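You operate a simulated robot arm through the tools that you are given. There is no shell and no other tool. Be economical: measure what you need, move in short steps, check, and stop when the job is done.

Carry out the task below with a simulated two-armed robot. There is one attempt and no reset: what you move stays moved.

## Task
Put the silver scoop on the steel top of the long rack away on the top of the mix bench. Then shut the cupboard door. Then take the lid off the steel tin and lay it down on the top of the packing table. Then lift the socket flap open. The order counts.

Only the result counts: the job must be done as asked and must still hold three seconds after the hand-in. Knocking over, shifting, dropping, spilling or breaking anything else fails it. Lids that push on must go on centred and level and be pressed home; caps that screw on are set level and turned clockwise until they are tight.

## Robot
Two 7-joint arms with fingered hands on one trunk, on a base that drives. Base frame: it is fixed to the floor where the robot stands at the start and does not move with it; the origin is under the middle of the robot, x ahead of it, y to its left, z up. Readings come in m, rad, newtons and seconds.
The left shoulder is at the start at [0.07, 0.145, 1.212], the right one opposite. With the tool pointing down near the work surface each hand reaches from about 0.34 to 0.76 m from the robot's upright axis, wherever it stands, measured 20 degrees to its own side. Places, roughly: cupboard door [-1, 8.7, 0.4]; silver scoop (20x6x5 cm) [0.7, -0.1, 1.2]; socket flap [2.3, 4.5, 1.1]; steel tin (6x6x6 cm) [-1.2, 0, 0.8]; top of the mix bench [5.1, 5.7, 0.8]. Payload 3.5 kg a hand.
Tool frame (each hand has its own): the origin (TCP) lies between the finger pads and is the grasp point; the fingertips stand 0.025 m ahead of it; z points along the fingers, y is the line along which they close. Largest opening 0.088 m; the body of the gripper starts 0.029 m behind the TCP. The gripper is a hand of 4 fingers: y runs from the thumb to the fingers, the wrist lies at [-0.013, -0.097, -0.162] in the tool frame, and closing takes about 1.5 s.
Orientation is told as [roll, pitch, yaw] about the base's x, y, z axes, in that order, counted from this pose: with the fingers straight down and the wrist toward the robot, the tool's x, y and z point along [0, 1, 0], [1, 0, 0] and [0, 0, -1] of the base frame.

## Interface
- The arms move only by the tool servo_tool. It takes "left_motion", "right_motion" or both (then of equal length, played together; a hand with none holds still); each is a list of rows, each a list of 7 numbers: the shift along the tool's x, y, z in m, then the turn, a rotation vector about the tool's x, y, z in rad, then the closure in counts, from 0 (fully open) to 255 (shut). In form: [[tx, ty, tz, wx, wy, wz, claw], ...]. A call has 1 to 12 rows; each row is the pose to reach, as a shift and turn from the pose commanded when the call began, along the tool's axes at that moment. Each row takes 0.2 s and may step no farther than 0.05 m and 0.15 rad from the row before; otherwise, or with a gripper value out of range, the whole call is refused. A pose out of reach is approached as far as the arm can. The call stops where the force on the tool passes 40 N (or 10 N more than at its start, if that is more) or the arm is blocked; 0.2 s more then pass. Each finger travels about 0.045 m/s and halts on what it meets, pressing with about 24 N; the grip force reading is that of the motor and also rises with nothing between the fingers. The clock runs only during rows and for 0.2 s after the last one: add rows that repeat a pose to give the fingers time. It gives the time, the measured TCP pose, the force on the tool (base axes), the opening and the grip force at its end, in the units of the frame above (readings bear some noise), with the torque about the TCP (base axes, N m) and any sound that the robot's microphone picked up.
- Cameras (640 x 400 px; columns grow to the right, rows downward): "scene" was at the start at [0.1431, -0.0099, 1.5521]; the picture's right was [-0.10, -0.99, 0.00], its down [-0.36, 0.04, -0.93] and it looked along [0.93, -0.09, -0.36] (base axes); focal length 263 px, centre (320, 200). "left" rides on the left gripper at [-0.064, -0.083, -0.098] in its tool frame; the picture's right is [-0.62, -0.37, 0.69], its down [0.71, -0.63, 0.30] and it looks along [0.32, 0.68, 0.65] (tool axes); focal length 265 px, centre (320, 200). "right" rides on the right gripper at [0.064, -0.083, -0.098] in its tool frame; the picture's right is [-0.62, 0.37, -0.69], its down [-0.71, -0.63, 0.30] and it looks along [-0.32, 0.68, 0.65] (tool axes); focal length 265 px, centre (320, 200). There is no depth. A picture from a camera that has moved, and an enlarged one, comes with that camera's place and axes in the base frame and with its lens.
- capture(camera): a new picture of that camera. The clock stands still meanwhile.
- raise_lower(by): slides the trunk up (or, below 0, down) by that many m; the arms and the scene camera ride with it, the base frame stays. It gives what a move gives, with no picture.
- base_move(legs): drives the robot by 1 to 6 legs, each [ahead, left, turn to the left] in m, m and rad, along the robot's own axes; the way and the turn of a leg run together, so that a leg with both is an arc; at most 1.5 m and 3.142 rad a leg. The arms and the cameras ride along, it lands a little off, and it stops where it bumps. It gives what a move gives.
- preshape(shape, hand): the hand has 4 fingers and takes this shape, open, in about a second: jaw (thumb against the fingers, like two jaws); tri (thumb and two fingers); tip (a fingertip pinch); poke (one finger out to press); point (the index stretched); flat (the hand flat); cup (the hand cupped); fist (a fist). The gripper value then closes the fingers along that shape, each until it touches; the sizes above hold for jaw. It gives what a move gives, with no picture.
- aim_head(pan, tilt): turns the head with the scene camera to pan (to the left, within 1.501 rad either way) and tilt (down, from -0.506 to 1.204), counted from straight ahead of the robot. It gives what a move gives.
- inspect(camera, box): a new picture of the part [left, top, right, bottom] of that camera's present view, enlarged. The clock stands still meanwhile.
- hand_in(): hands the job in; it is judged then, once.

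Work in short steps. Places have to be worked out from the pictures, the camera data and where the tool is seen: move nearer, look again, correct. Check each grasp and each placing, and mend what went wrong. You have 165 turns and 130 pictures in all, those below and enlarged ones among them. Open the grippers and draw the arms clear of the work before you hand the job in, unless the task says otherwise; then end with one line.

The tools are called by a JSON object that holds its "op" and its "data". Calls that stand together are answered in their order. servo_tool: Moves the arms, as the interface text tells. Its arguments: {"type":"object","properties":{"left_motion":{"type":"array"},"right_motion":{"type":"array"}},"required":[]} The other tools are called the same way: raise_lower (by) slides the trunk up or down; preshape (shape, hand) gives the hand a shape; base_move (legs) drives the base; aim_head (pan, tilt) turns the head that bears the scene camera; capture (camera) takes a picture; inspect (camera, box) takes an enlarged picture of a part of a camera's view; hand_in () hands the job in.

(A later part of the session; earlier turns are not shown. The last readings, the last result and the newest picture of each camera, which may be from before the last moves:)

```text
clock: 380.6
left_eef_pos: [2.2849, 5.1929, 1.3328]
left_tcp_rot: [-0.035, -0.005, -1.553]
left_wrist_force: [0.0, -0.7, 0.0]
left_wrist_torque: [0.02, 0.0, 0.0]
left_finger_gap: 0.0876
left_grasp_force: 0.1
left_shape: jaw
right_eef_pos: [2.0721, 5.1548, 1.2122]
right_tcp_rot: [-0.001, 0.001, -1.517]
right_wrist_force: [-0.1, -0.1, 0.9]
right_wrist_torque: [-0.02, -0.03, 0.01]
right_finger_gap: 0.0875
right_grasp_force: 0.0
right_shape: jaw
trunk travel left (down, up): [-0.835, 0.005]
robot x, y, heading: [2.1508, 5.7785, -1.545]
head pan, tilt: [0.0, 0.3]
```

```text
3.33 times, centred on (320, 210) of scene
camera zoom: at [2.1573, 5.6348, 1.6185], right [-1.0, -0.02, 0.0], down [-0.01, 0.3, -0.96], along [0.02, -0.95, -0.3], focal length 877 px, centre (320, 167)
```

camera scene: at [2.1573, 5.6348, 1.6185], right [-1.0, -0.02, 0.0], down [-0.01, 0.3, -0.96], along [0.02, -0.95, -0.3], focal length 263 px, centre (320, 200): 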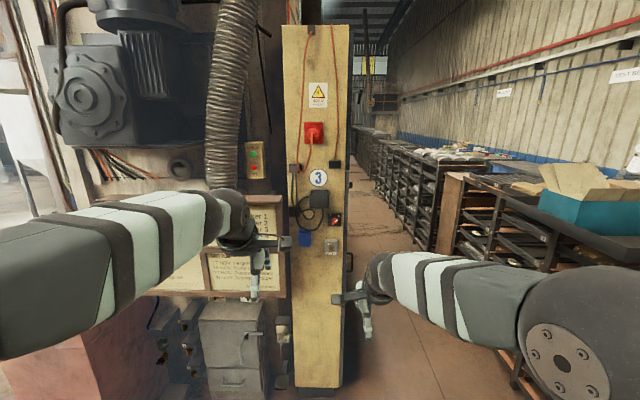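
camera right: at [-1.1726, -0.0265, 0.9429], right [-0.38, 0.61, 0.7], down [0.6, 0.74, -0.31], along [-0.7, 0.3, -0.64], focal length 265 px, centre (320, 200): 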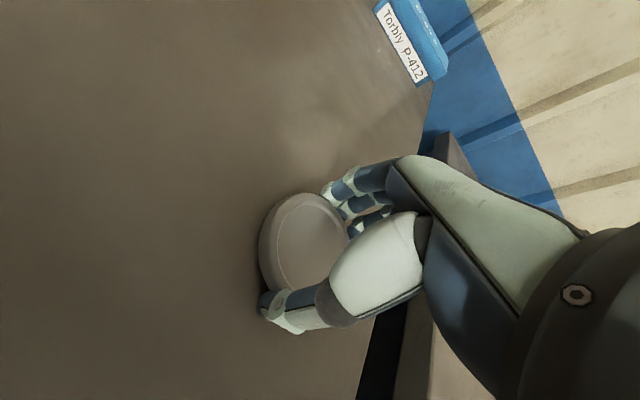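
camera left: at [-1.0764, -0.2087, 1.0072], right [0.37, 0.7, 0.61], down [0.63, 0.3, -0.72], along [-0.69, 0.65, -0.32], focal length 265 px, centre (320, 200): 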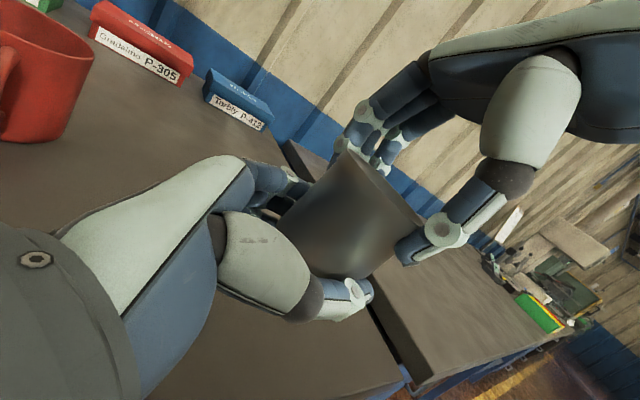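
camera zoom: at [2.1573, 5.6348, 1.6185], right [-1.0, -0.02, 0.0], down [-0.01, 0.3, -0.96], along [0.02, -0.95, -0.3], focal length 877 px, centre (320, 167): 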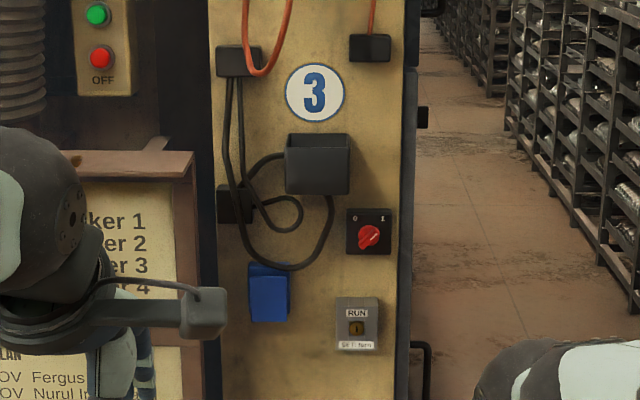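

The blue box at about [2.25,4.5,1.07] is a socket with a hinged flap. I move 0.3 m nearer, lower the trunk, and look.

{"op": "base_move", "data": {"legs": [[0.3, 0.0, -0.025]]}}

{"op": "raise_lower", "data": {"by": -0.35}}

{"op": "inspect", "data": {"camera": "scene", "box": [240, 140, 400, 300]}}

```text
clock: 382.6
left_eef_pos: [2.2705, 4.8941, 1.3325]
left_tcp_rot: [-0.036, -0.008, -1.58]
left_wrist_force: [0.5, 0.5, 0.6]
left_wrist_torque: [-0.02, 0.0, -0.02]
left_finger_gap: 0.0875
left_grasp_force: 0.1
left_shape: jaw
right_eef_pos: [2.0553, 4.8632, 1.2134]
right_tcp_rot: [-0.001, -0.001, -1.548]
right_wrist_force: [-0.2, 1.1, 0.1]
right_wrist_torque: [0.0, -0.02, -0.01]
right_finger_gap: 0.0874
right_grasp_force: 0.2
right_shape: jaw
trunk travel left (down, up): [-0.835, 0.005]
robot x, y, heading: [2.1575, 5.4784, -1.574]
head pan, tilt: [0.0, 0.3]
```

```text
clock: 386.0
left_eef_pos: [2.2695, 4.8913, 0.9821]
left_tcp_rot: [-0.036, -0.006, -1.583]
left_wrist_force: [1.0, 0.0, 0.9]
left_wrist_torque: [-0.02, 0.02, -0.02]
left_finger_gap: 0.0877
left_grasp_force: 0.1
left_shape: jaw
right_eef_pos: [2.0549, 4.8608, 0.863]
right_tcp_rot: [0.0, 0.001, -1.547]
right_wrist_force: [0.5, -0.4, -0.7]
right_wrist_torque: [0.01, 0.0, 0.0]
right_finger_gap: 0.0876
right_grasp_force: 0.2
right_shape: jaw
trunk travel left (down, up): [-0.485, 0.355]
robot x, y, heading: [2.1555, 5.4805, -1.573]
head pan, tilt: [0.0, 0.3]
```

```text
2.50 times, centred on (320, 220) of scene
camera zoom: at [2.1558, 5.3374, 1.2686], right [-1.0, 0.01, 0.0], down [0.0, 0.3, -0.96], along [-0.01, -0.96, -0.3], focal length 658 px, centre (320, 150)
```

zoom: 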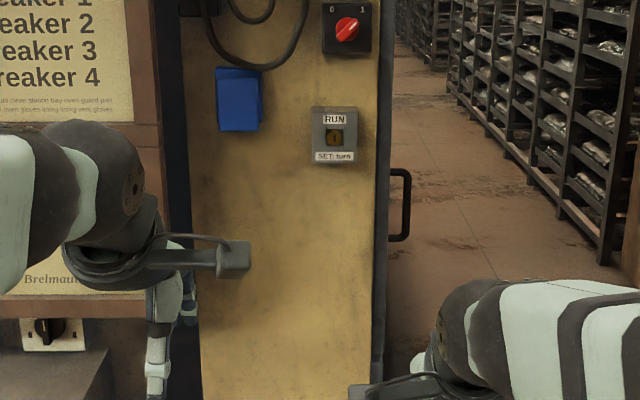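

The socket centre triangulates to [2.25,4.52,1.08], about 6×8 cm. I use the left hand camera for a closer view.

{"op": "capture", "data": {"camera": "left"}}

```text
24 pictures are left
camera left: at [2.2098, 4.977, 1.0826], right [-0.64, 0.37, -0.67], down [0.71, 0.62, -0.33], along [0.29, -0.69, -0.66], focal length 265 px, centre (320, 200)
```

left: 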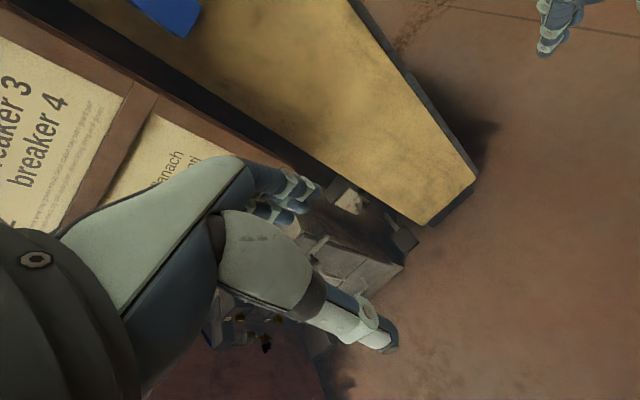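

Only part of it is visible. I pitch the left hand so its fingers point forward; its camera will then look at the socket from below.

{"op": "servo_tool", "data": {"left_motion": [[0, 0, 0, -0.14, 0, 0, 0], [0, 0, 0, -0.28, 0, 0, 0], [0, 0, 0, -0.42, 0, 0, 0], [0, 0, 0, -0.56, 0, 0, 0], [0, 0, 0, -0.7, 0, 0, 0], [0, 0, 0, -0.84, 0, 0, 0], [0, 0, 0, -0.98, 0, 0, 0], [0, 0, 0, -1.12, 0, 0, 0], [0, 0, 0, -1.26, 0, 0, 0], [0, 0, 0, -1.4, 0, 0, 0], [0, 0, 0, -1.54, 0, 0, 0], [0, 0, 0, -1.54, 0, 0, 0]]}}

{"op": "capture", "data": {"camera": "left"}}

```text
clock: 388.8
left_eef_pos: [2.2988, 4.8553, 1.011]
left_tcp_rot: [-0.601, -1.419, -0.941]
left_wrist_force: [0.6, -1.0, 0.0]
left_wrist_torque: [-0.01, -0.01, 0.0]
left_finger_gap: 0.0879
left_grasp_force: 0.0
left_shape: jaw
left hand out of reach, approached as far as the arm can: row 10, 11, 12
right_eef_pos: [2.0557, 4.8606, 0.863]
right_tcp_rot: [0.001, 0.001, -1.547]
right_wrist_force: [-0.9, 0.1, -1.0]
right_wrist_torque: [-0.03, 0.0, 0.0]
right_finger_gap: 0.0876
right_grasp_force: 0.1
right_shape: jaw
trunk travel left (down, up): [-0.485, 0.355]
robot x, y, heading: [2.1576, 5.4808, -1.576]
head pan, tilt: [0.0, 0.3]
stopped in row 12 (left hand): the arm was blocked; the commanded pose is now the measured one
```

```text
23 pictures are left
camera left: at [2.2262, 4.9622, 0.9476], right [-0.63, -0.66, -0.4], down [0.66, -0.2, -0.72], along [0.4, -0.72, 0.57], focal length 265 px, centre (320, 200)
```

left: 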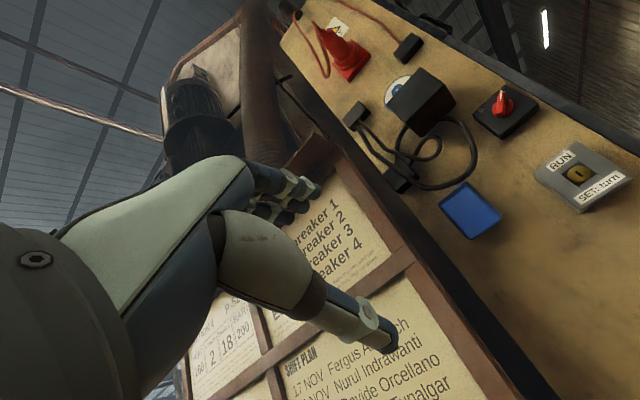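

{"op": "inspect", "data": {"camera": "left", "box": [420, 160, 540, 250]}}

```text
4.44 times, centred on (480, 205) of left
camera zoom: at [2.2262, 4.9622, 0.9476], right [-0.63, -0.66, -0.4], down [0.66, -0.2, -0.72], along [0.4, -0.72, 0.57], focal length 1180 px, centre (-391, 178)
```

zoom: 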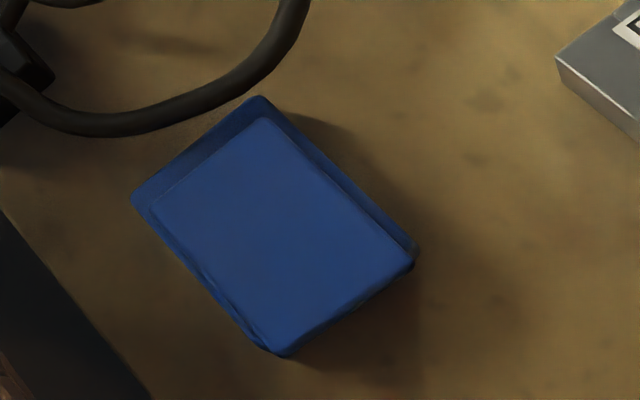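

The flap is hinged at the top with a lower lip at z≈1.035, x 2.225–2.283, y≈4.53. I'll hook under that lip with the left index finger, angled forward and up. The arm bends better out to its own side, so I shift the base right (-x) and set the "point" shape.

{"op": "base_move", "data": {"legs": [[0, -0.4, 0]]}}

{"op": "servo_tool", "data": {"left_motion": [[0.04, 0, -0.015, 0, 0, 0, 0], [0.08, 0, -0.03, 0, 0, 0, 0], [0.12, 0, -0.05, 0, 0, 0, 0], [0.16, 0, -0.07, 0, 0, 0, 0], [0.2, 0, -0.09, 0, 0, 0, 0], [0.24, 0, -0.11, 0, 0, 0, 0], [0.28, 0, -0.125, 0, 0, 0, 0], [0.32, 0, -0.125, 0, 0, 0, 0], [0.32, 0, -0.125, -0.1, 0, 0, 0], [0.32, 0, -0.125, -0.22, 0, 0, 0], [0.32, 0, -0.125, -0.34, 0, 0, 0], [0.32, 0, -0.125, -0.46, 0, 0, 0]]}}

{"op": "preshape", "data": {"shape": "point", "hand": "left"}}

```text
clock: 391.3
left_eef_pos: [1.9019, 4.858, 1.0129]
left_tcp_rot: [-0.606, -1.421, -0.93]
left_wrist_force: [0.2, 0.7, 0.0]
left_wrist_torque: [0.01, 0.03, 0.03]
left_finger_gap: 0.0879
left_grasp_force: 0.1
left_shape: jaw
right_eef_pos: [1.6571, 4.8612, 0.8619]
right_tcp_rot: [0.0, 0.0, -1.542]
right_wrist_force: [-0.1, 0.4, -0.1]
right_wrist_torque: [0.01, -0.02, -0.01]
right_finger_gap: 0.0879
right_grasp_force: 0.1
right_shape: jaw
trunk travel left (down, up): [-0.485, 0.355]
robot x, y, heading: [1.758, 5.483, -1.572]
head pan, tilt: [0.0, 0.3]
```

```text
clock: 393.9
left_eef_pos: [2.1761, 4.9776, 1.0403]
left_tcp_rot: [-2.783, -1.317, 1.263]
left_wrist_force: [-0.2, -0.4, -0.9]
left_wrist_torque: [-0.02, 0.0, -0.02]
left_finger_gap: 0.0881
left_grasp_force: 0.0
left_shape: jaw
left hand out of reach, approached as far as the arm can: row 1, 2, 3, 11, 12
right_eef_pos: [1.6593, 4.861, 0.8625]
right_tcp_rot: [-0.002, 0.003, -1.541]
right_wrist_force: [-0.1, -0.2, 0.2]
right_wrist_torque: [-0.01, 0.01, -0.03]
right_finger_gap: 0.0877
right_grasp_force: 0.0
right_shape: jaw
trunk travel left (down, up): [-0.485, 0.355]
robot x, y, heading: [1.7551, 5.4779, -1.572]
head pan, tilt: [0.0, 0.3]
```

```text
clock: 394.8
left_eef_pos: [2.1753, 4.9783, 1.0412]
left_tcp_rot: [-2.79, -1.318, 1.267]
left_wrist_force: [0.4, -0.9, 0.0]
left_wrist_torque: [0.02, -0.02, 0.05]
left_finger_gap: 0.0807
left_grasp_force: 0.0
left_shape: point
right_eef_pos: [1.6576, 4.8609, 0.8627]
right_tcp_rot: [-0.001, 0.001, -1.541]
right_wrist_force: [0.5, 0.3, 0.2]
right_wrist_torque: [0.0, 0.0, 0.0]
right_finger_gap: 0.0875
right_grasp_force: 0.1
right_shape: jaw
trunk travel left (down, up): [-0.485, 0.355]
robot x, y, heading: [1.7574, 5.4833, -1.573]
head pan, tilt: [0.0, 0.3]
```

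The finger points forward and about 13° up. Lowering the trunk while raising the hand should let the forearm tilt it up more.

{"op": "raise_lower", "data": {"by": -0.3}}

{"op": "servo_tool", "data": {"left_motion": [[-0.003, 0.03, 0.007, 0, 0, 0, 0], [-0.006, 0.06, 0.014, 0, 0, 0, 0], [-0.009, 0.09, 0.021, 0, 0, 0, 0], [-0.012, 0.12, 0.03, 0, 0, 0, 0], [-0.015, 0.15, 0.037, 0, 0, 0, 0], [-0.018, 0.18, 0.044, 0, 0, 0, 0], [-0.021, 0.21, 0.05, 0, 0, 0, 0], [-0.024, 0.24, 0.058, -0.12, 0, 0, 0], [-0.024, 0.25, 0.06, -0.25, 0, 0, 0], [-0.024, 0.25, 0.06, -0.38, 0, 0, 0], [-0.024, 0.25, 0.06, -0.5, 0, 0, 0], [-0.024, 0.25, 0.06, -0.5, 0, 0, 0]]}}

{"op": "capture", "data": {"camera": "left"}}

```text
clock: 397.8
left_eef_pos: [2.1746, 4.9771, 0.7406]
left_tcp_rot: [-2.79, -1.316, 1.269]
left_wrist_force: [-0.8, -0.5, -0.3]
left_wrist_torque: [0.01, -0.02, 0.05]
left_finger_gap: 0.0806
left_grasp_force: 0.0
left_shape: point
right_eef_pos: [1.6587, 4.861, 0.5631]
right_tcp_rot: [0.0, 0.002, -1.541]
right_wrist_force: [-0.2, -0.2, -0.1]
right_wrist_torque: [0.01, -0.03, 0.0]
right_finger_gap: 0.0877
right_grasp_force: 0.0
right_shape: jaw
trunk travel left (down, up): [-0.185, 0.655]
robot x, y, heading: [1.7567, 5.4862, -1.57]
head pan, tilt: [0.0, 0.3]
```

```text
clock: 400.4
left_eef_pos: [2.1737, 4.9797, 0.9994]
left_tcp_rot: [-3.014, -0.826, 1.517]
left_wrist_force: [0.4, -0.6, -0.8]
left_wrist_torque: [0.0, 0.01, 0.0]
left_finger_gap: 0.0802
left_grasp_force: 0.1
left_shape: point
right_eef_pos: [1.6573, 4.8618, 0.5629]
right_tcp_rot: [0.001, 0.0, -1.541]
right_wrist_force: [0.9, 0.3, 0.3]
right_wrist_torque: [-0.02, 0.0, 0.02]
right_finger_gap: 0.0877
right_grasp_force: 0.0
right_shape: jaw
trunk travel left (down, up): [-0.185, 0.655]
robot x, y, heading: [1.756, 5.4806, -1.567]
head pan, tilt: [0.0, 0.3]
```

```text
21 pictures are left
camera left: at [2.0982, 4.9939, 0.8788], right [-0.57, -0.78, 0.25], down [0.71, -0.62, -0.32], along [0.41, 0.0, 0.91], focal length 265 px, centre (320, 200)
```

left: 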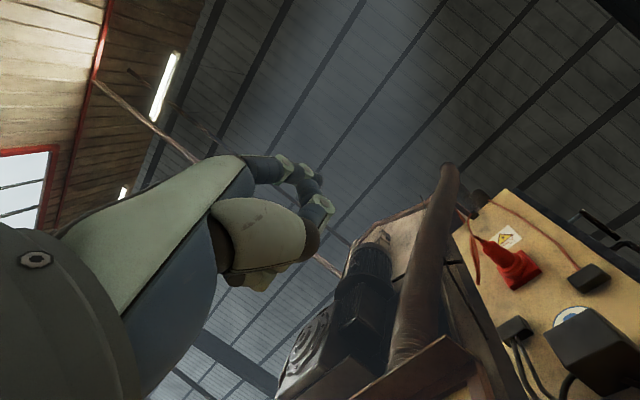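

The hand now points forward and 42° up. I check the finger shape and socket in the scene view.

{"op": "aim_head", "data": {"pan": 0.65, "tilt": -0.1}}

{"op": "capture", "data": {"camera": "scene"}}

```text
clock: 401.5
left_eef_pos: [2.1724, 4.9797, 0.9996]
left_tcp_rot: [-3.012, -0.828, 1.515]
left_wrist_force: [0.7, 0.8, 0.0]
left_wrist_torque: [0.02, 0.02, -0.01]
left_finger_gap: 0.0807
left_grasp_force: 0.1
left_shape: point
right_eef_pos: [1.6577, 4.8613, 0.5624]
right_tcp_rot: [0.001, 0.0, -1.542]
right_wrist_force: [0.3, -0.3, 0.7]
right_wrist_torque: [-0.01, -0.05, -0.02]
right_finger_gap: 0.0874
right_grasp_force: 0.1
right_shape: jaw
trunk travel left (down, up): [-0.185, 0.655]
robot x, y, heading: [1.7522, 5.4807, -1.571]
head pan, tilt: [0.649, -0.099]
```

```text
20 pictures are left
camera scene: at [1.8081, 5.3626, 1.005], right [-0.8, -0.6, 0.0], down [0.06, -0.08, -1.0], along [0.6, -0.79, 0.1], focal length 263 px, centre (320, 200)
```

scene: 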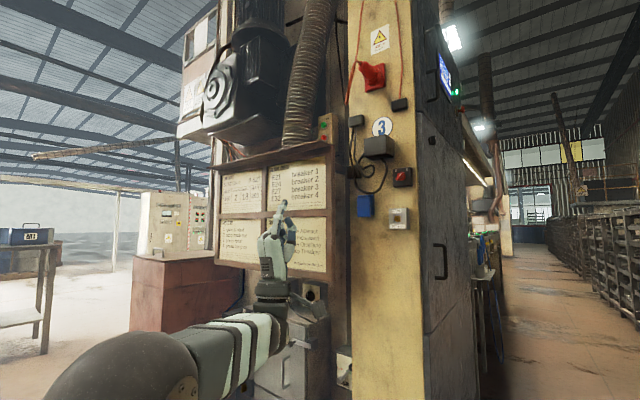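

{"op": "inspect", "data": {"camera": "scene", "box": [240, 170, 420, 310]}}

```text
2.86 times, centred on (330, 240) of scene
camera zoom: at [1.8081, 5.3626, 1.005], right [-0.8, -0.6, 0.0], down [0.06, -0.08, -1.0], along [0.6, -0.79, 0.1], focal length 752 px, centre (291, 86)
```

zoom: 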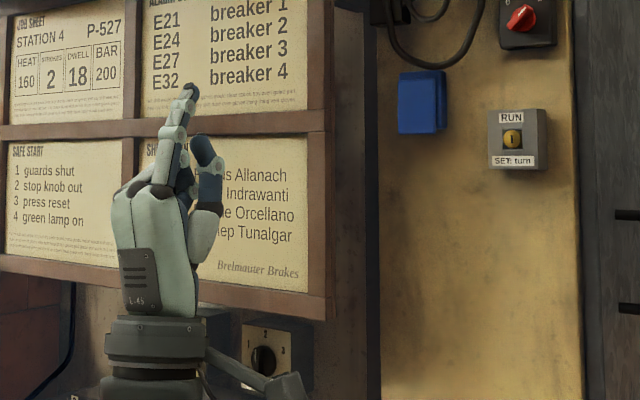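

The index is extended, but the thumb sits on the post side. I try "poke" with a slightly flatter pitch and look.

{"op": "preshape", "data": {"shape": "poke", "hand": "left"}}

{"op": "servo_tool", "data": {"left_motion": [[0, 0, 0, 0.12, 0, 0, 0], [0, 0, 0, 0.22, 0, 0, 0], [0, 0, 0, 0.22, 0, 0, 0]]}}

{"op": "inspect", "data": {"camera": "scene", "box": [240, 170, 400, 290]}}

```text
clock: 402.4
left_eef_pos: [2.1725, 4.9786, 0.9996]
left_tcp_rot: [-3.012, -0.827, 1.515]
left_wrist_force: [0.6, 0.4, 0.4]
left_wrist_torque: [0.0, 0.0, 0.01]
left_finger_gap: 0.0004
left_grasp_force: 0.0
left_shape: poke
right_eef_pos: [1.6569, 4.8615, 0.5624]
right_tcp_rot: [-0.003, 0.001, -1.541]
right_wrist_force: [0.5, -0.6, 0.7]
right_wrist_torque: [0.04, 0.0, -0.02]
right_finger_gap: 0.0873
right_grasp_force: 0.0
right_shape: jaw
trunk travel left (down, up): [-0.185, 0.655]
robot x, y, heading: [1.753, 5.482, -1.574]
head pan, tilt: [0.649, -0.099]
```

```text
clock: 403.2
left_eef_pos: [2.1737, 4.9789, 0.999]
left_tcp_rot: [-2.967, -1.045, 1.46]
left_wrist_force: [-0.4, 0.3, 0.2]
left_wrist_torque: [0.03, 0.03, 0.01]
left_finger_gap: 0.0001
left_grasp_force: 0.1
left_shape: poke
right_eef_pos: [1.6584, 4.8609, 0.5627]
right_tcp_rot: [0.0, 0.003, -1.539]
right_wrist_force: [-0.1, 0.4, 0.3]
right_wrist_torque: [0.02, -0.02, -0.02]
right_finger_gap: 0.0877
right_grasp_force: 0.1
right_shape: jaw
trunk travel left (down, up): [-0.185, 0.655]
robot x, y, heading: [1.7547, 5.4818, -1.575]
head pan, tilt: [0.649, -0.099]
```

```text
3.33 times, centred on (320, 230) of scene
camera zoom: at [1.8082, 5.3626, 1.0051], right [-0.8, -0.6, 0.0], down [0.06, -0.08, -1.0], along [0.6, -0.79, 0.1], focal length 877 px, centre (320, 100)
```

zoom: 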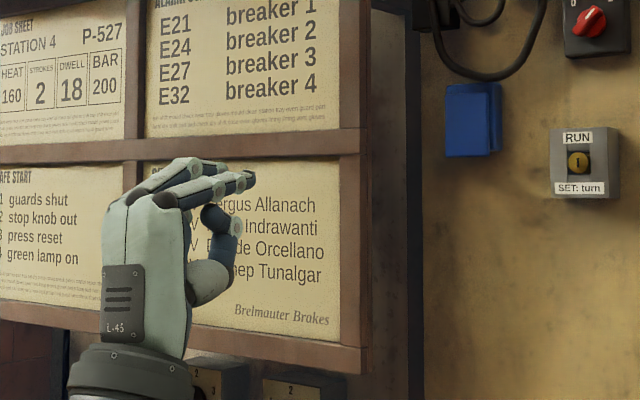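

"Poke" bends the fingers, which is no use. A better idea is to pinch the flap by its two sides with the fingers pointing forward and closing horizontally, then pull out and up. I return to "jaw", level the hand, and roll it 90°.

{"op": "preshape", "data": {"shape": "jaw", "hand": "left"}}

{"op": "servo_tool", "data": {"left_motion": [[0, 0, 0, 0.13, 0, 0, 0], [0, 0, 0, 0.26, 0, 0, 0], [0, 0, 0, 0.38, 0, 0, 0], [0, 0, 0, 0.48, 0, 0, 0]]}}

{"op": "servo_tool", "data": {"left_motion": [[0, 0, 0, 0, 0, 0.14, 0], [0, 0, 0, 0, 0, 0.28, 0], [0, 0, 0, 0, 0, 0.42, 0], [0, 0, 0, 0, 0, 0.56, 0], [0, 0, 0, 0, 0, 0.7, 0], [0, 0, 0, 0, 0, 0.84, 0], [0, 0, 0, 0, 0, 0.98, 0], [0, 0, 0, 0, 0, 1.12, 0], [0, 0, 0, 0, 0, 1.26, 0], [0, 0, 0, 0, 0, 1.4, 0], [0, 0, 0, 0, 0, 1.54, 0]]}}

```text
clock: 404.1
left_eef_pos: [2.1731, 4.9794, 0.9987]
left_tcp_rot: [-2.967, -1.046, 1.46]
left_wrist_force: [-0.4, -0.3, -0.7]
left_wrist_torque: [-0.01, -0.01, -0.02]
left_finger_gap: 0.088
left_grasp_force: 0.1
left_shape: jaw
right_eef_pos: [1.6579, 4.861, 0.5622]
right_tcp_rot: [0.001, 0.002, -1.541]
right_wrist_force: [0.5, 0.4, 0.1]
right_wrist_torque: [0.02, -0.02, 0.02]
right_finger_gap: 0.0876
right_grasp_force: 0.1
right_shape: jaw
trunk travel left (down, up): [-0.185, 0.655]
robot x, y, heading: [1.7553, 5.485, -1.57]
head pan, tilt: [0.649, -0.099]
```

```text
clock: 405.1
left_eef_pos: [2.1719, 4.979, 0.9998]
left_tcp_rot: [-1.974, -1.475, 0.443]
left_wrist_force: [-0.5, -0.1, 0.0]
left_wrist_torque: [0.03, 0.0, 0.0]
left_finger_gap: 0.0879
left_grasp_force: 0.1
left_shape: jaw
right_eef_pos: [1.6588, 4.8626, 0.5625]
right_tcp_rot: [-0.001, 0.001, -1.54]
right_wrist_force: [0.4, -0.3, -0.3]
right_wrist_torque: [-0.01, -0.01, -0.01]
right_finger_gap: 0.0879
right_grasp_force: 0.1
right_shape: jaw
trunk travel left (down, up): [-0.185, 0.655]
robot x, y, heading: [1.75, 5.4826, -1.573]
head pan, tilt: [0.649, -0.099]
```

```text
clock: 407.5
left_eef_pos: [2.1734, 4.9788, 1.0]
left_tcp_rot: [1.607, -0.115, -3.104]
left_wrist_force: [-0.4, -0.4, -0.8]
left_wrist_torque: [-0.01, 0.01, 0.01]
left_finger_gap: 0.0881
left_grasp_force: 0.2
left_shape: jaw
right_eef_pos: [1.6585, 4.8616, 0.5633]
right_tcp_rot: [-0.001, 0.002, -1.542]
right_wrist_force: [0.2, 0.5, 0.4]
right_wrist_torque: [-0.01, 0.01, 0.0]
right_finger_gap: 0.0877
right_grasp_force: 0.0
right_shape: jaw
trunk travel left (down, up): [-0.185, 0.655]
robot x, y, heading: [1.7558, 5.4813, -1.573]
head pan, tilt: [0.649, -0.099]
```

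The roll worked without a reach problem. I set x and z to align with the flap, then drive forward to bring the fingertips about 10 cm from it.

{"op": "servo_tool", "data": {"left_motion": [[0.02, -0.025, 0.0, 0, 0, 0.05, 0], [0.04, -0.05, 0.003, 0, 0, 0.11, 0], [0.0636, -0.073, 0.005, 0, 0, 0.11, 0], [0.0636, -0.073, 0.005, 0, 0, 0.11, 0]]}}

{"op": "base_move", "data": {"legs": [[0.33, 0, 0]]}}

{"op": "aim_head", "data": {"pan": 0.75, "tilt": -0.05}}

{"op": "capture", "data": {"camera": "scene"}}

{"op": "capture", "data": {"camera": "left"}}

```text
clock: 408.5
left_eef_pos: [2.2237, 4.996, 1.0224]
left_tcp_rot: [1.609, -0.006, -3.099]
left_wrist_force: [0.0, 0.5, -0.5]
left_wrist_torque: [-0.01, 0.03, -0.03]
left_finger_gap: 0.0879
left_grasp_force: 0.1
left_shape: jaw
left hand out of reach, approached as far as the arm can: row 2, 3, 4
right_eef_pos: [1.657, 4.8622, 0.5623]
right_tcp_rot: [0.0, 0.003, -1.541]
right_wrist_force: [0.2, 0.1, 0.2]
right_wrist_torque: [0.05, 0.01, 0.0]
right_finger_gap: 0.0878
right_grasp_force: 0.1
right_shape: jaw
trunk travel left (down, up): [-0.185, 0.655]
robot x, y, heading: [1.7573, 5.482, -1.571]
head pan, tilt: [0.649, -0.099]
```

```text
clock: 410.7
left_eef_pos: [2.2306, 4.666, 1.0227]
left_tcp_rot: [1.61, -0.008, -3.089]
left_wrist_force: [-0.2, -0.2, -0.3]
left_wrist_torque: [-0.01, 0.02, -0.02]
left_finger_gap: 0.088
left_grasp_force: 0.1
left_shape: jaw
right_eef_pos: [1.6644, 4.526, 0.5618]
right_tcp_rot: [0.001, 0.002, -1.533]
right_wrist_force: [1.0, -0.2, 0.7]
right_wrist_torque: [0.01, -0.01, -0.02]
right_finger_gap: 0.0878
right_grasp_force: 0.0
right_shape: jaw
trunk travel left (down, up): [-0.185, 0.655]
robot x, y, heading: [1.7554, 5.1498, -1.57]
head pan, tilt: [0.649, -0.099]
```

```text
clock: 411.3
left_eef_pos: [2.2305, 4.6666, 1.0229]
left_tcp_rot: [1.612, -0.007, -3.091]
left_wrist_force: [1.0, 0.7, -0.2]
left_wrist_torque: [-0.03, 0.01, -0.01]
left_finger_gap: 0.0879
left_grasp_force: 0.0
left_shape: jaw
right_eef_pos: [1.665, 4.5263, 0.5626]
right_tcp_rot: [-0.001, 0.001, -1.532]
right_wrist_force: [0.6, 0.3, 0.3]
right_wrist_torque: [0.02, -0.02, -0.01]
right_finger_gap: 0.0876
right_grasp_force: 0.1
right_shape: jaw
trunk travel left (down, up): [-0.185, 0.655]
robot x, y, heading: [1.7589, 5.1497, -1.563]
head pan, tilt: [0.75, -0.051]
```

```text
17 pictures are left
camera scene: at [1.8186, 5.0334, 1.0008], right [-0.73, -0.69, 0.0], down [0.03, -0.04, -1.0], along [0.69, -0.72, 0.05], focal length 263 px, centre (320, 200)
```

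scene: 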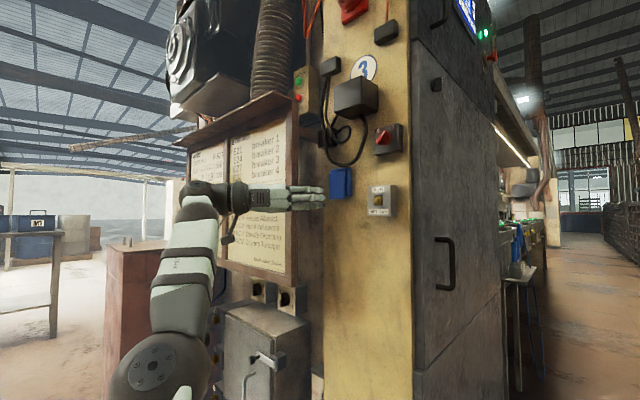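

```text
16 pictures are left
camera left: at [2.3081, 4.7671, 0.9542], right [0.4, -0.7, -0.6], down [0.65, -0.24, 0.72], along [-0.65, -0.67, 0.35], focal length 265 px, centre (320, 200)
```

left: 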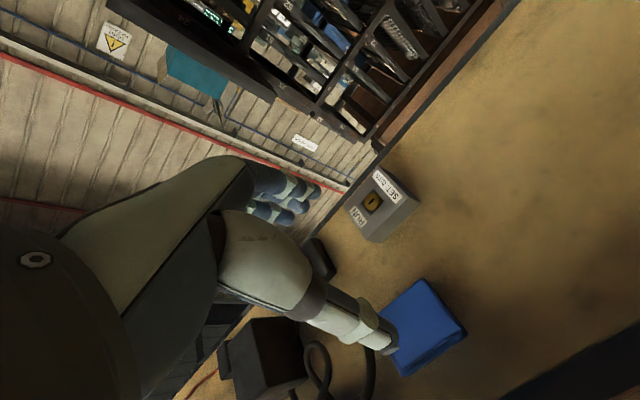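

The lid spans about x 2.235–2.284, z 1.03–1.106. I nudge the base left and the trunk up to align (TCP target x 2.26, z 1.05), and then check.

{"op": "base_move", "data": {"legs": [[0.0, 0.03, -0.007]]}}

{"op": "raise_lower", "data": {"by": 0.027}}

{"op": "servo_tool", "data": {"left_motion": [[0, 0, 0.03, 0, 0, 0, 0], [0, 0, 0.06, 0, 0, 0, 0], [0, 0, 0.08, 0, 0, 0, 0], [0, 0, 0.08, 0, 0, 0, 0]]}}

{"op": "capture", "data": {"camera": "left"}}

{"op": "inspect", "data": {"camera": "scene", "box": [280, 130, 420, 250]}}

```text
clock: 412.2
left_eef_pos: [2.2574, 4.6618, 1.0226]
left_tcp_rot: [1.609, -0.008, -3.097]
left_wrist_force: [0.0, 0.8, -0.8]
left_wrist_torque: [0.0, 0.03, -0.01]
left_finger_gap: 0.0879
left_grasp_force: 0.0
left_shape: jaw
right_eef_pos: [1.6915, 4.5258, 0.562]
right_tcp_rot: [0.0, 0.003, -1.538]
right_wrist_force: [0.7, 0.8, -0.8]
right_wrist_torque: [-0.02, -0.01, 0.06]
right_finger_gap: 0.0878
right_grasp_force: 0.1
right_shape: jaw
trunk travel left (down, up): [-0.185, 0.655]
robot x, y, heading: [1.7839, 5.1484, -1.571]
head pan, tilt: [0.75, -0.051]
```

```text
clock: 412.9
left_eef_pos: [2.2571, 4.6636, 1.0495]
left_tcp_rot: [1.609, -0.006, -3.099]
left_wrist_force: [0.0, 0.3, 0.9]
left_wrist_torque: [0.0, 0.04, -0.02]
left_finger_gap: 0.0879
left_grasp_force: 0.1
left_shape: jaw
right_eef_pos: [1.6922, 4.5269, 0.5897]
right_tcp_rot: [0.0, 0.001, -1.541]
right_wrist_force: [-0.1, 0.4, 0.4]
right_wrist_torque: [0.02, -0.01, -0.01]
right_finger_gap: 0.0878
right_grasp_force: 0.1
right_shape: jaw
trunk travel left (down, up): [-0.212, 0.628]
robot x, y, heading: [1.7862, 5.1473, -1.57]
head pan, tilt: [0.75, -0.051]
```

```text
clock: 413.9
left_eef_pos: [2.2454, 4.6133, 1.0281]
left_tcp_rot: [1.61, -0.007, -3.095]
left_wrist_force: [0.7, -0.6, -0.8]
left_wrist_torque: [-0.01, 0.03, -0.01]
left_finger_gap: 0.0879
left_grasp_force: 0.1
left_shape: jaw
left hand out of reach, approached as far as the arm can: row 1, 2, 3, 4
right_eef_pos: [1.6912, 4.5288, 0.5887]
right_tcp_rot: [0.001, 0.004, -1.539]
right_wrist_force: [-0.1, 0.2, 0.5]
right_wrist_torque: [-0.01, 0.0, -0.01]
right_finger_gap: 0.0876
right_grasp_force: 0.1
right_shape: jaw
trunk travel left (down, up): [-0.212, 0.628]
robot x, y, heading: [1.7885, 5.1495, -1.573]
head pan, tilt: [0.75, -0.051]
```

```text
15 pictures are left
camera left: at [2.3241, 4.7146, 0.959], right [0.4, -0.7, -0.6], down [0.65, -0.25, 0.72], along [-0.65, -0.67, 0.36], focal length 265 px, centre (320, 200)
```

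left: 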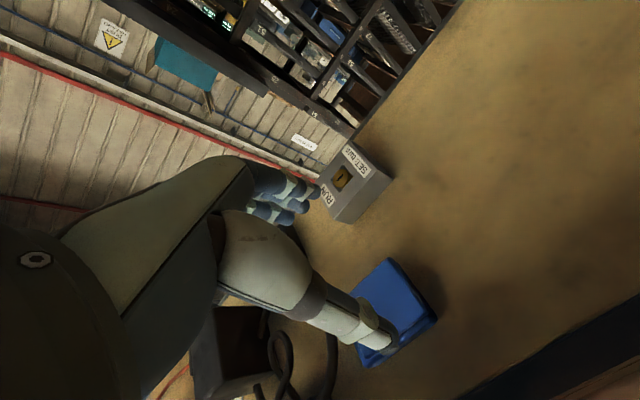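

```text
3.33 times, centred on (350, 190) of scene
camera zoom: at [1.848, 5.033, 1.0278], right [-0.73, -0.68, 0.0], down [0.03, -0.04, -1.0], along [0.68, -0.73, 0.05], focal length 877 px, centre (220, 233)
```

zoom: 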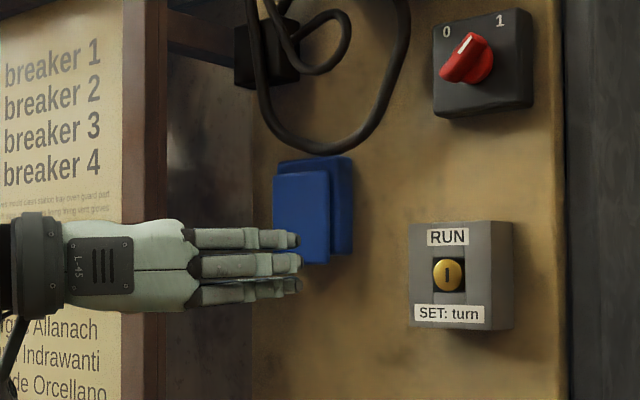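

Superb view: the lid plate stands proud of its base. The arm is at its reach limit, so I use the base and trunk for the fine approach: left 17 mm, up 22 mm, forward 60 mm.

{"op": "raise_lower", "data": {"by": 0.022}}

{"op": "base_move", "data": {"legs": [[0.06, 0.017, 0]]}}

{"op": "capture", "data": {"camera": "left"}}

{"op": "inspect", "data": {"camera": "scene", "box": [280, 130, 420, 250]}}

```text
clock: 414.6
left_eef_pos: [2.2454, 4.6135, 1.0493]
left_tcp_rot: [1.61, -0.008, -3.1]
left_wrist_force: [0.4, 0.9, -0.2]
left_wrist_torque: [-0.01, 0.01, 0.03]
left_finger_gap: 0.0878
left_grasp_force: 0.1
left_shape: jaw
right_eef_pos: [1.6913, 4.5265, 0.6116]
right_tcp_rot: [-0.001, 0.003, -1.539]
right_wrist_force: [-0.4, 0.2, 0.7]
right_wrist_torque: [0.01, -0.02, 0.01]
right_finger_gap: 0.0877
right_grasp_force: 0.1
right_shape: jaw
trunk travel left (down, up): [-0.234, 0.606]
robot x, y, heading: [1.7876, 5.1481, -1.567]
head pan, tilt: [0.75, -0.051]
```

```text
clock: 415.6
left_eef_pos: [2.2627, 4.5517, 1.0489]
left_tcp_rot: [1.61, -0.008, -3.098]
left_wrist_force: [0.2, 0.1, -0.4]
left_wrist_torque: [0.0, 0.01, -0.02]
left_finger_gap: 0.0875
left_grasp_force: 0.1
left_shape: jaw
right_eef_pos: [1.7074, 4.4658, 0.6102]
right_tcp_rot: [-0.001, 0.001, -1.539]
right_wrist_force: [0.3, -0.2, -1.0]
right_wrist_torque: [0.02, -0.01, 0.0]
right_finger_gap: 0.0878
right_grasp_force: 0.0
right_shape: jaw
trunk travel left (down, up): [-0.234, 0.606]
robot x, y, heading: [1.8049, 5.0874, -1.568]
head pan, tilt: [0.75, -0.051]
```

```text
13 pictures are left
camera left: at [2.3409, 4.6529, 0.9805], right [0.39, -0.7, -0.6], down [0.65, -0.25, 0.72], along [-0.65, -0.67, 0.35], focal length 265 px, centre (320, 200)
```

left: 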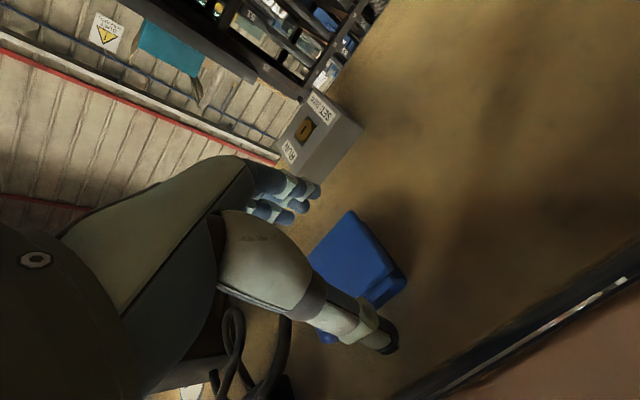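

```text
3.33 times, centred on (350, 190) of scene
camera zoom: at [1.8651, 4.9717, 1.0496], right [-0.73, -0.68, 0.0], down [0.03, -0.04, -1.0], along [0.68, -0.73, 0.05], focal length 877 px, centre (220, 233)
```

zoom: 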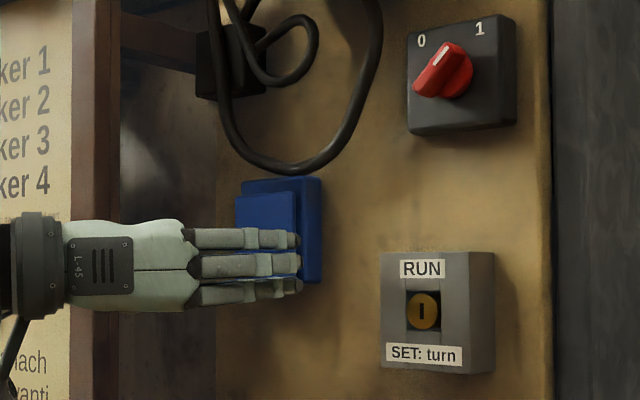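

The fingers flank the lid plate. I close gently and read the gap.

{"op": "servo_tool", "data": {"left_motion": [[0, 0, 0, 0, 0, 0, 60], [0, 0, 0, 0, 0, 0, 120], [0, 0, 0, 0, 0, 0, 180], [0, 0, 0, 0, 0, 0, 255], [0, 0, 0, 0, 0, 0, 255], [0, 0, 0, 0, 0, 0, 255]]}}

{"op": "inspect", "data": {"camera": "scene", "box": [280, 130, 420, 250]}}

```text
clock: 416.9
left_eef_pos: [2.2623, 4.5528, 1.0497]
left_tcp_rot: [1.609, -0.008, -3.098]
left_wrist_force: [0.1, 0.1, -0.7]
left_wrist_torque: [0.01, -0.02, -0.02]
left_finger_gap: 0.0001
left_grasp_force: 14.9
left_shape: jaw
right_eef_pos: [1.7074, 4.4671, 0.6114]
right_tcp_rot: [0.0, 0.003, -1.539]
right_wrist_force: [0.3, -0.1, -0.6]
right_wrist_torque: [0.01, -0.03, -0.01]
right_finger_gap: 0.0878
right_grasp_force: 0.0
right_shape: jaw
trunk travel left (down, up): [-0.234, 0.606]
robot x, y, heading: [1.8056, 5.0861, -1.565]
head pan, tilt: [0.75, -0.051]
```

```text
3.33 times, centred on (350, 190) of scene
camera zoom: at [1.8648, 4.9725, 1.0498], right [-0.73, -0.68, 0.0], down [0.03, -0.04, -1.0], along [0.68, -0.73, 0.05], focal length 877 px, centre (220, 233)
```

zoom: 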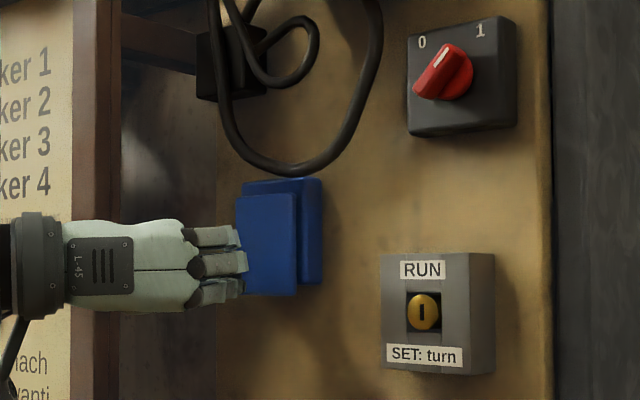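

The fingers closed in front of the lid; its front face is nearer y≈4.50. I reopen, drive 40 mm farther in, and close again.

{"op": "servo_tool", "data": {"left_motion": [[0, 0, 0, 0, 0, 0, 120], [0, 0, 0, 0, 0, 0, 0], [0, 0, 0, 0, 0, 0, 0], [0, 0, 0, 0, 0, 0, 0], [0, 0, 0, 0, 0, 0, 0], [0, 0, 0, 0, 0, 0, 0]]}}

{"op": "base_move", "data": {"legs": [[0.04, 0, 0]]}}

{"op": "servo_tool", "data": {"left_motion": [[0, 0, 0, 0, 0, 0, 60], [0, 0, 0, 0, 0, 0, 120], [0, 0, 0, 0, 0, 0, 180], [0, 0, 0, 0, 0, 0, 255], [0, 0, 0, 0, 0, 0, 255], [0, 0, 0, 0, 0, 0, 255]]}}

{"op": "inspect", "data": {"camera": "scene", "box": [280, 130, 420, 250]}}

```text
clock: 418.4
left_eef_pos: [2.2623, 4.5535, 1.0492]
left_tcp_rot: [1.61, -0.009, -3.099]
left_wrist_force: [0.4, -0.4, 0.3]
left_wrist_torque: [-0.01, -0.02, -0.03]
left_finger_gap: 0.0876
left_grasp_force: 0.1
left_shape: jaw
right_eef_pos: [1.7073, 4.4672, 0.6117]
right_tcp_rot: [0.0, 0.002, -1.54]
right_wrist_force: [0.3, -1.0, -0.8]
right_wrist_torque: [-0.02, 0.01, -0.01]
right_finger_gap: 0.0878
right_grasp_force: 0.2
right_shape: jaw
trunk travel left (down, up): [-0.234, 0.606]
robot x, y, heading: [1.8036, 5.0874, -1.57]
head pan, tilt: [0.75, -0.051]
```

```text
clock: 419.2
left_eef_pos: [2.2621, 4.5109, 1.048]
left_tcp_rot: [1.608, -0.008, -3.099]
left_wrist_force: [0.4, -0.3, -0.1]
left_wrist_torque: [0.0, -0.02, 0.04]
left_finger_gap: 0.0876
left_grasp_force: 0.0
left_shape: jaw
right_eef_pos: [1.7085, 4.4251, 0.6115]
right_tcp_rot: [-0.001, 0.002, -1.539]
right_wrist_force: [-0.3, 0.5, 0.0]
right_wrist_torque: [-0.01, -0.01, 0.01]
right_finger_gap: 0.0877
right_grasp_force: 0.1
right_shape: jaw
trunk travel left (down, up): [-0.234, 0.606]
robot x, y, heading: [1.8036, 5.0444, -1.568]
head pan, tilt: [0.75, -0.051]
```

```text
clock: 420.6
left_eef_pos: [2.2613, 4.5119, 1.0481]
left_tcp_rot: [1.61, -0.009, -3.098]
left_wrist_force: [-2.0, -1.6, 1.0]
left_wrist_torque: [-0.04, -0.06, -0.1]
left_finger_gap: 0.0545
left_grasp_force: 23.9
left_shape: jaw
right_eef_pos: [1.7085, 4.4253, 0.6111]
right_tcp_rot: [0.0, 0.0, -1.54]
right_wrist_force: [-0.2, 0.6, 0.8]
right_wrist_torque: [0.03, 0.02, -0.02]
right_finger_gap: 0.0878
right_grasp_force: 0.0
right_shape: jaw
trunk travel left (down, up): [-0.234, 0.606]
robot x, y, heading: [1.8025, 5.0488, -1.575]
head pan, tilt: [0.75, -0.051]
```

```text
3.33 times, centred on (350, 190) of scene
camera zoom: at [1.8644, 4.9319, 1.0498], right [-0.73, -0.68, 0.0], down [0.04, -0.04, -1.0], along [0.68, -0.73, 0.05], focal length 877 px, centre (220, 233)
```

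zoom: 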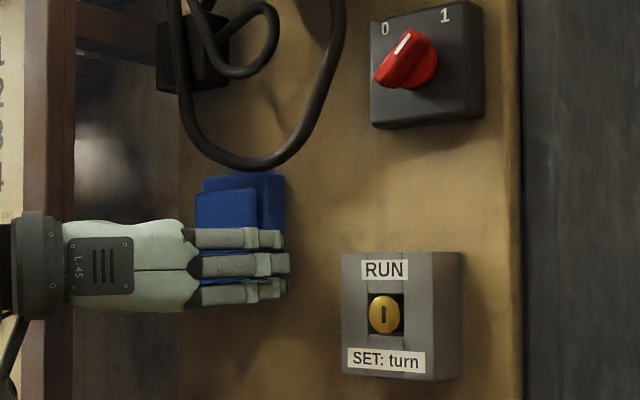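

It's gripped at 0.0545. I pull along an arc about the top hinge: outward, then up.

{"op": "servo_tool", "data": {"left_motion": [[0.002, 0, -0.007, 0, 0, 0, 255], [0.0045, 0, -0.0142, 0, 0, 0, 255], [0.0085, 0, -0.021, 0, 0, 0, 255], [0.0125, 0, -0.0267, 0, 0, 0, 255], [0.018, 0, -0.032, 0, 0, 0, 255], [0.0235, 0, -0.0367, 0, 0, 0, 255], [0.0367, 0, -0.0435, 0, 0, 0, 255], [0.0367, 0, -0.0435, 0, 0, 0, 255]]}}

{"op": "inspect", "data": {"camera": "scene", "box": [280, 130, 420, 250]}}

```text
clock: 422.4
left_eef_pos: [2.2622, 4.5597, 1.0846]
left_tcp_rot: [1.613, -0.011, -3.096]
left_wrist_force: [2.5, 8.1, -6.3]
left_wrist_torque: [0.15, 0.02, -0.03]
left_finger_gap: 0.0429
left_grasp_force: 23.9
left_shape: jaw
right_eef_pos: [1.7091, 4.4261, 0.612]
right_tcp_rot: [-0.002, 0.001, -1.537]
right_wrist_force: [-0.4, 0.0, 0.2]
right_wrist_torque: [0.0, 0.01, 0.0]
right_finger_gap: 0.0876
right_grasp_force: 0.0
right_shape: jaw
trunk travel left (down, up): [-0.234, 0.606]
robot x, y, heading: [1.8057, 5.0467, -1.567]
head pan, tilt: [0.75, -0.051]
```

```text
3.33 times, centred on (350, 190) of scene
camera zoom: at [1.8662, 4.9332, 1.0499], right [-0.73, -0.68, 0.0], down [0.03, -0.04, -1.0], along [0.68, -0.73, 0.05], focal length 877 px, centre (220, 233)
```

zoom: 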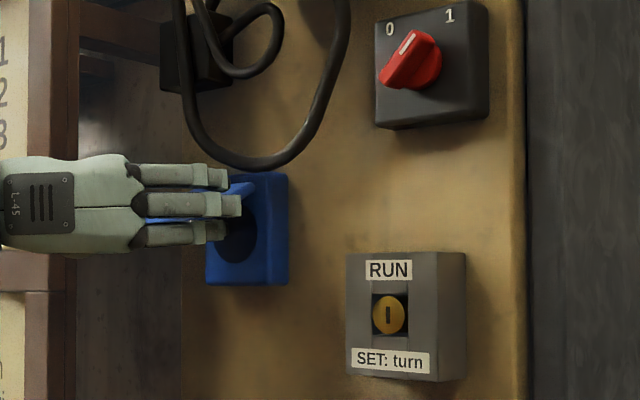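

The flap is lifting nicely (around 70° open). I continue up past horizontal.

{"op": "servo_tool", "data": {"left_motion": [[0.01, 0, -0.002, 0, 0, 0, 255], [0.02, 0, -0.002, 0, 0, 0, 255], [0.03, 0, 0.0, 0, 0, 0, 255], [0.04, 0, 0.003, 0, 0, 0, 255], [0.05, 0, 0.008, 0, 0, 0, 255], [0.058, 0, 0.014, 0, 0, 0, 255], [0.058, 0, 0.014, 0, 0, 0, 255]]}}

{"op": "inspect", "data": {"camera": "scene", "box": [280, 110, 420, 230]}}

```text
clock: 424.0
left_eef_pos: [2.2319, 4.5594, 1.1053]
left_tcp_rot: [1.609, -0.005, -3.099]
left_wrist_force: [0.4, -0.4, 0.7]
left_wrist_torque: [0.02, -0.02, 0.01]
left_finger_gap: 0.0301
left_grasp_force: 24.1
left_shape: jaw
left hand out of reach, approached as far as the arm can: row 1, 2, 3, 4, 5, 6, 7
right_eef_pos: [1.7085, 4.4266, 0.6113]
right_tcp_rot: [0.0, 0.001, -1.539]
right_wrist_force: [-0.4, -0.1, -0.4]
right_wrist_torque: [-0.01, 0.0, 0.0]
right_finger_gap: 0.0878
right_grasp_force: 0.0
right_shape: jaw
trunk travel left (down, up): [-0.234, 0.606]
robot x, y, heading: [1.8049, 5.0476, -1.57]
head pan, tilt: [0.75, -0.051]
```

```text
3.33 times, centred on (350, 170) of scene
camera zoom: at [1.8641, 4.9319, 1.0498], right [-0.73, -0.68, 0.0], down [0.04, -0.04, -1.0], along [0.68, -0.73, 0.05], focal length 877 px, centre (220, 300)
```

zoom: 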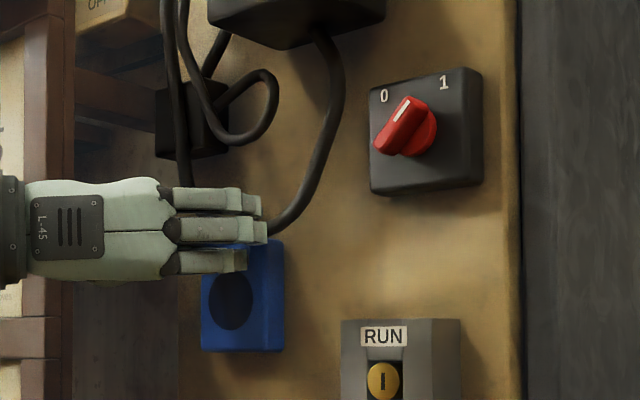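

The socket hole is visible, so the flap is up, though the gap changed. I check from the left camera.

{"op": "capture", "data": {"camera": "left"}}

```text
7 pictures are left
camera left: at [2.3104, 4.6601, 1.0368], right [0.39, -0.7, -0.6], down [0.65, -0.25, 0.72], along [-0.65, -0.67, 0.35], focal length 265 px, centre (320, 200)
```

left: 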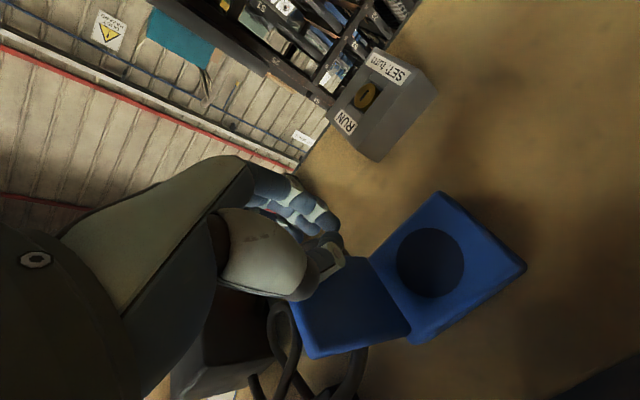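

The flap stands out about 90°. To make sure it stays, I push it higher with a small trunk raise while the fingers are still at its edge.

{"op": "raise_lower", "data": {"by": 0.035}}

{"op": "capture", "data": {"camera": "left"}}

```text
clock: 424.8
left_eef_pos: [2.236, 4.5576, 1.1356]
left_tcp_rot: [1.599, -0.011, -3.102]
left_wrist_force: [-4.2, 10.0, -34.3]
left_wrist_torque: [0.0, 0.37, 0.14]
left_finger_gap: 0.0298
left_grasp_force: 24.6
left_shape: jaw
right_eef_pos: [1.7085, 4.4263, 0.6447]
right_tcp_rot: [-0.002, 0.003, -1.539]
right_wrist_force: [0.0, -0.7, 0.5]
right_wrist_torque: [0.05, -0.03, 0.01]
right_finger_gap: 0.0876
right_grasp_force: 0.0
right_shape: jaw
trunk travel left (down, up): [-0.269, 0.571]
robot x, y, heading: [1.8033, 5.0486, -1.564]
head pan, tilt: [0.75, -0.051]
```

```text
6 pictures are left
camera left: at [2.3147, 4.6591, 1.0673], right [0.39, -0.7, -0.6], down [0.65, -0.26, 0.72], along [-0.65, -0.67, 0.35], focal length 265 px, centre (320, 200)
```

left: 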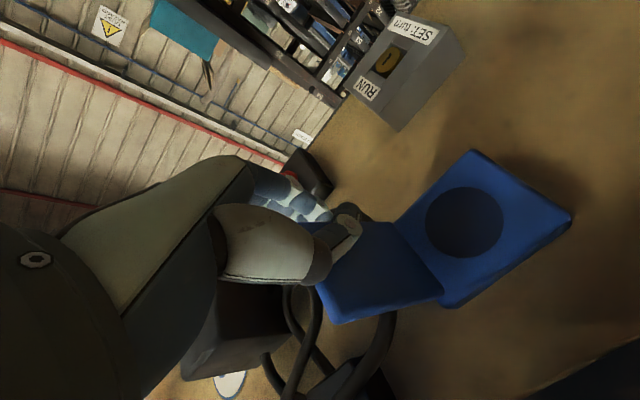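

The hand feels a firm stop (34 N), so the flap is at its open limit. I relieve the load, open the fingers, and check whether the flap stays.

{"op": "raise_lower", "data": {"by": -0.012}}

{"op": "servo_tool", "data": {"left_motion": [[0, 0, 0, 0, 0, 0, 180], [0, 0, 0, 0, 0, 0, 120], [0, 0, 0, 0, 0, 0, 60], [0, 0, 0, 0, 0, 0, 0], [0, 0, 0, 0, 0, 0, 0], [0, 0, 0, 0, 0, 0, 0]]}}

{"op": "capture", "data": {"camera": "left"}}

```text
clock: 425.4
left_eef_pos: [2.234, 4.5595, 1.1271]
left_tcp_rot: [1.607, -0.009, -3.097]
left_wrist_force: [0.0, 4.0, -15.7]
left_wrist_torque: [0.22, 0.1, 0.01]
left_finger_gap: 0.0303
left_grasp_force: 24.2
left_shape: jaw
right_eef_pos: [1.7083, 4.425, 0.6346]
right_tcp_rot: [0.0, 0.001, -1.541]
right_wrist_force: [-0.1, -0.4, 0.5]
right_wrist_torque: [-0.04, -0.01, -0.02]
right_finger_gap: 0.0875
right_grasp_force: 0.0
right_shape: jaw
trunk travel left (down, up): [-0.257, 0.583]
robot x, y, heading: [1.8044, 5.046, -1.57]
head pan, tilt: [0.75, -0.051]
```

```text
clock: 426.8
left_eef_pos: [2.2326, 4.559, 1.1272]
left_tcp_rot: [1.61, -0.006, -3.098]
left_wrist_force: [-4.0, 1.1, -8.3]
left_wrist_torque: [0.16, 0.41, 0.0]
left_finger_gap: 0.0833
left_grasp_force: 0.0
left_shape: jaw
right_eef_pos: [1.7084, 4.4269, 0.6347]
right_tcp_rot: [0.0, 0.001, -1.539]
right_wrist_force: [0.4, 0.0, -0.2]
right_wrist_torque: [-0.02, 0.02, 0.0]
right_finger_gap: 0.088
right_grasp_force: 0.0
right_shape: jaw
trunk travel left (down, up): [-0.257, 0.583]
robot x, y, heading: [1.8054, 5.0463, -1.569]
head pan, tilt: [0.75, -0.051]
```

```text
5 pictures are left
camera left: at [2.3119, 4.6599, 1.0589], right [0.39, -0.7, -0.6], down [0.65, -0.25, 0.72], along [-0.65, -0.67, 0.35], focal length 265 px, centre (320, 200)
```

left: 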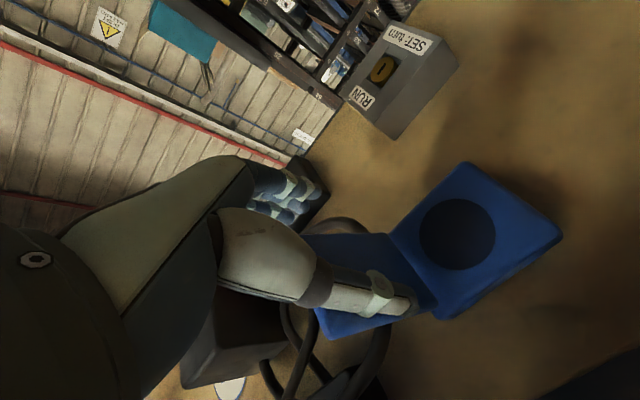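

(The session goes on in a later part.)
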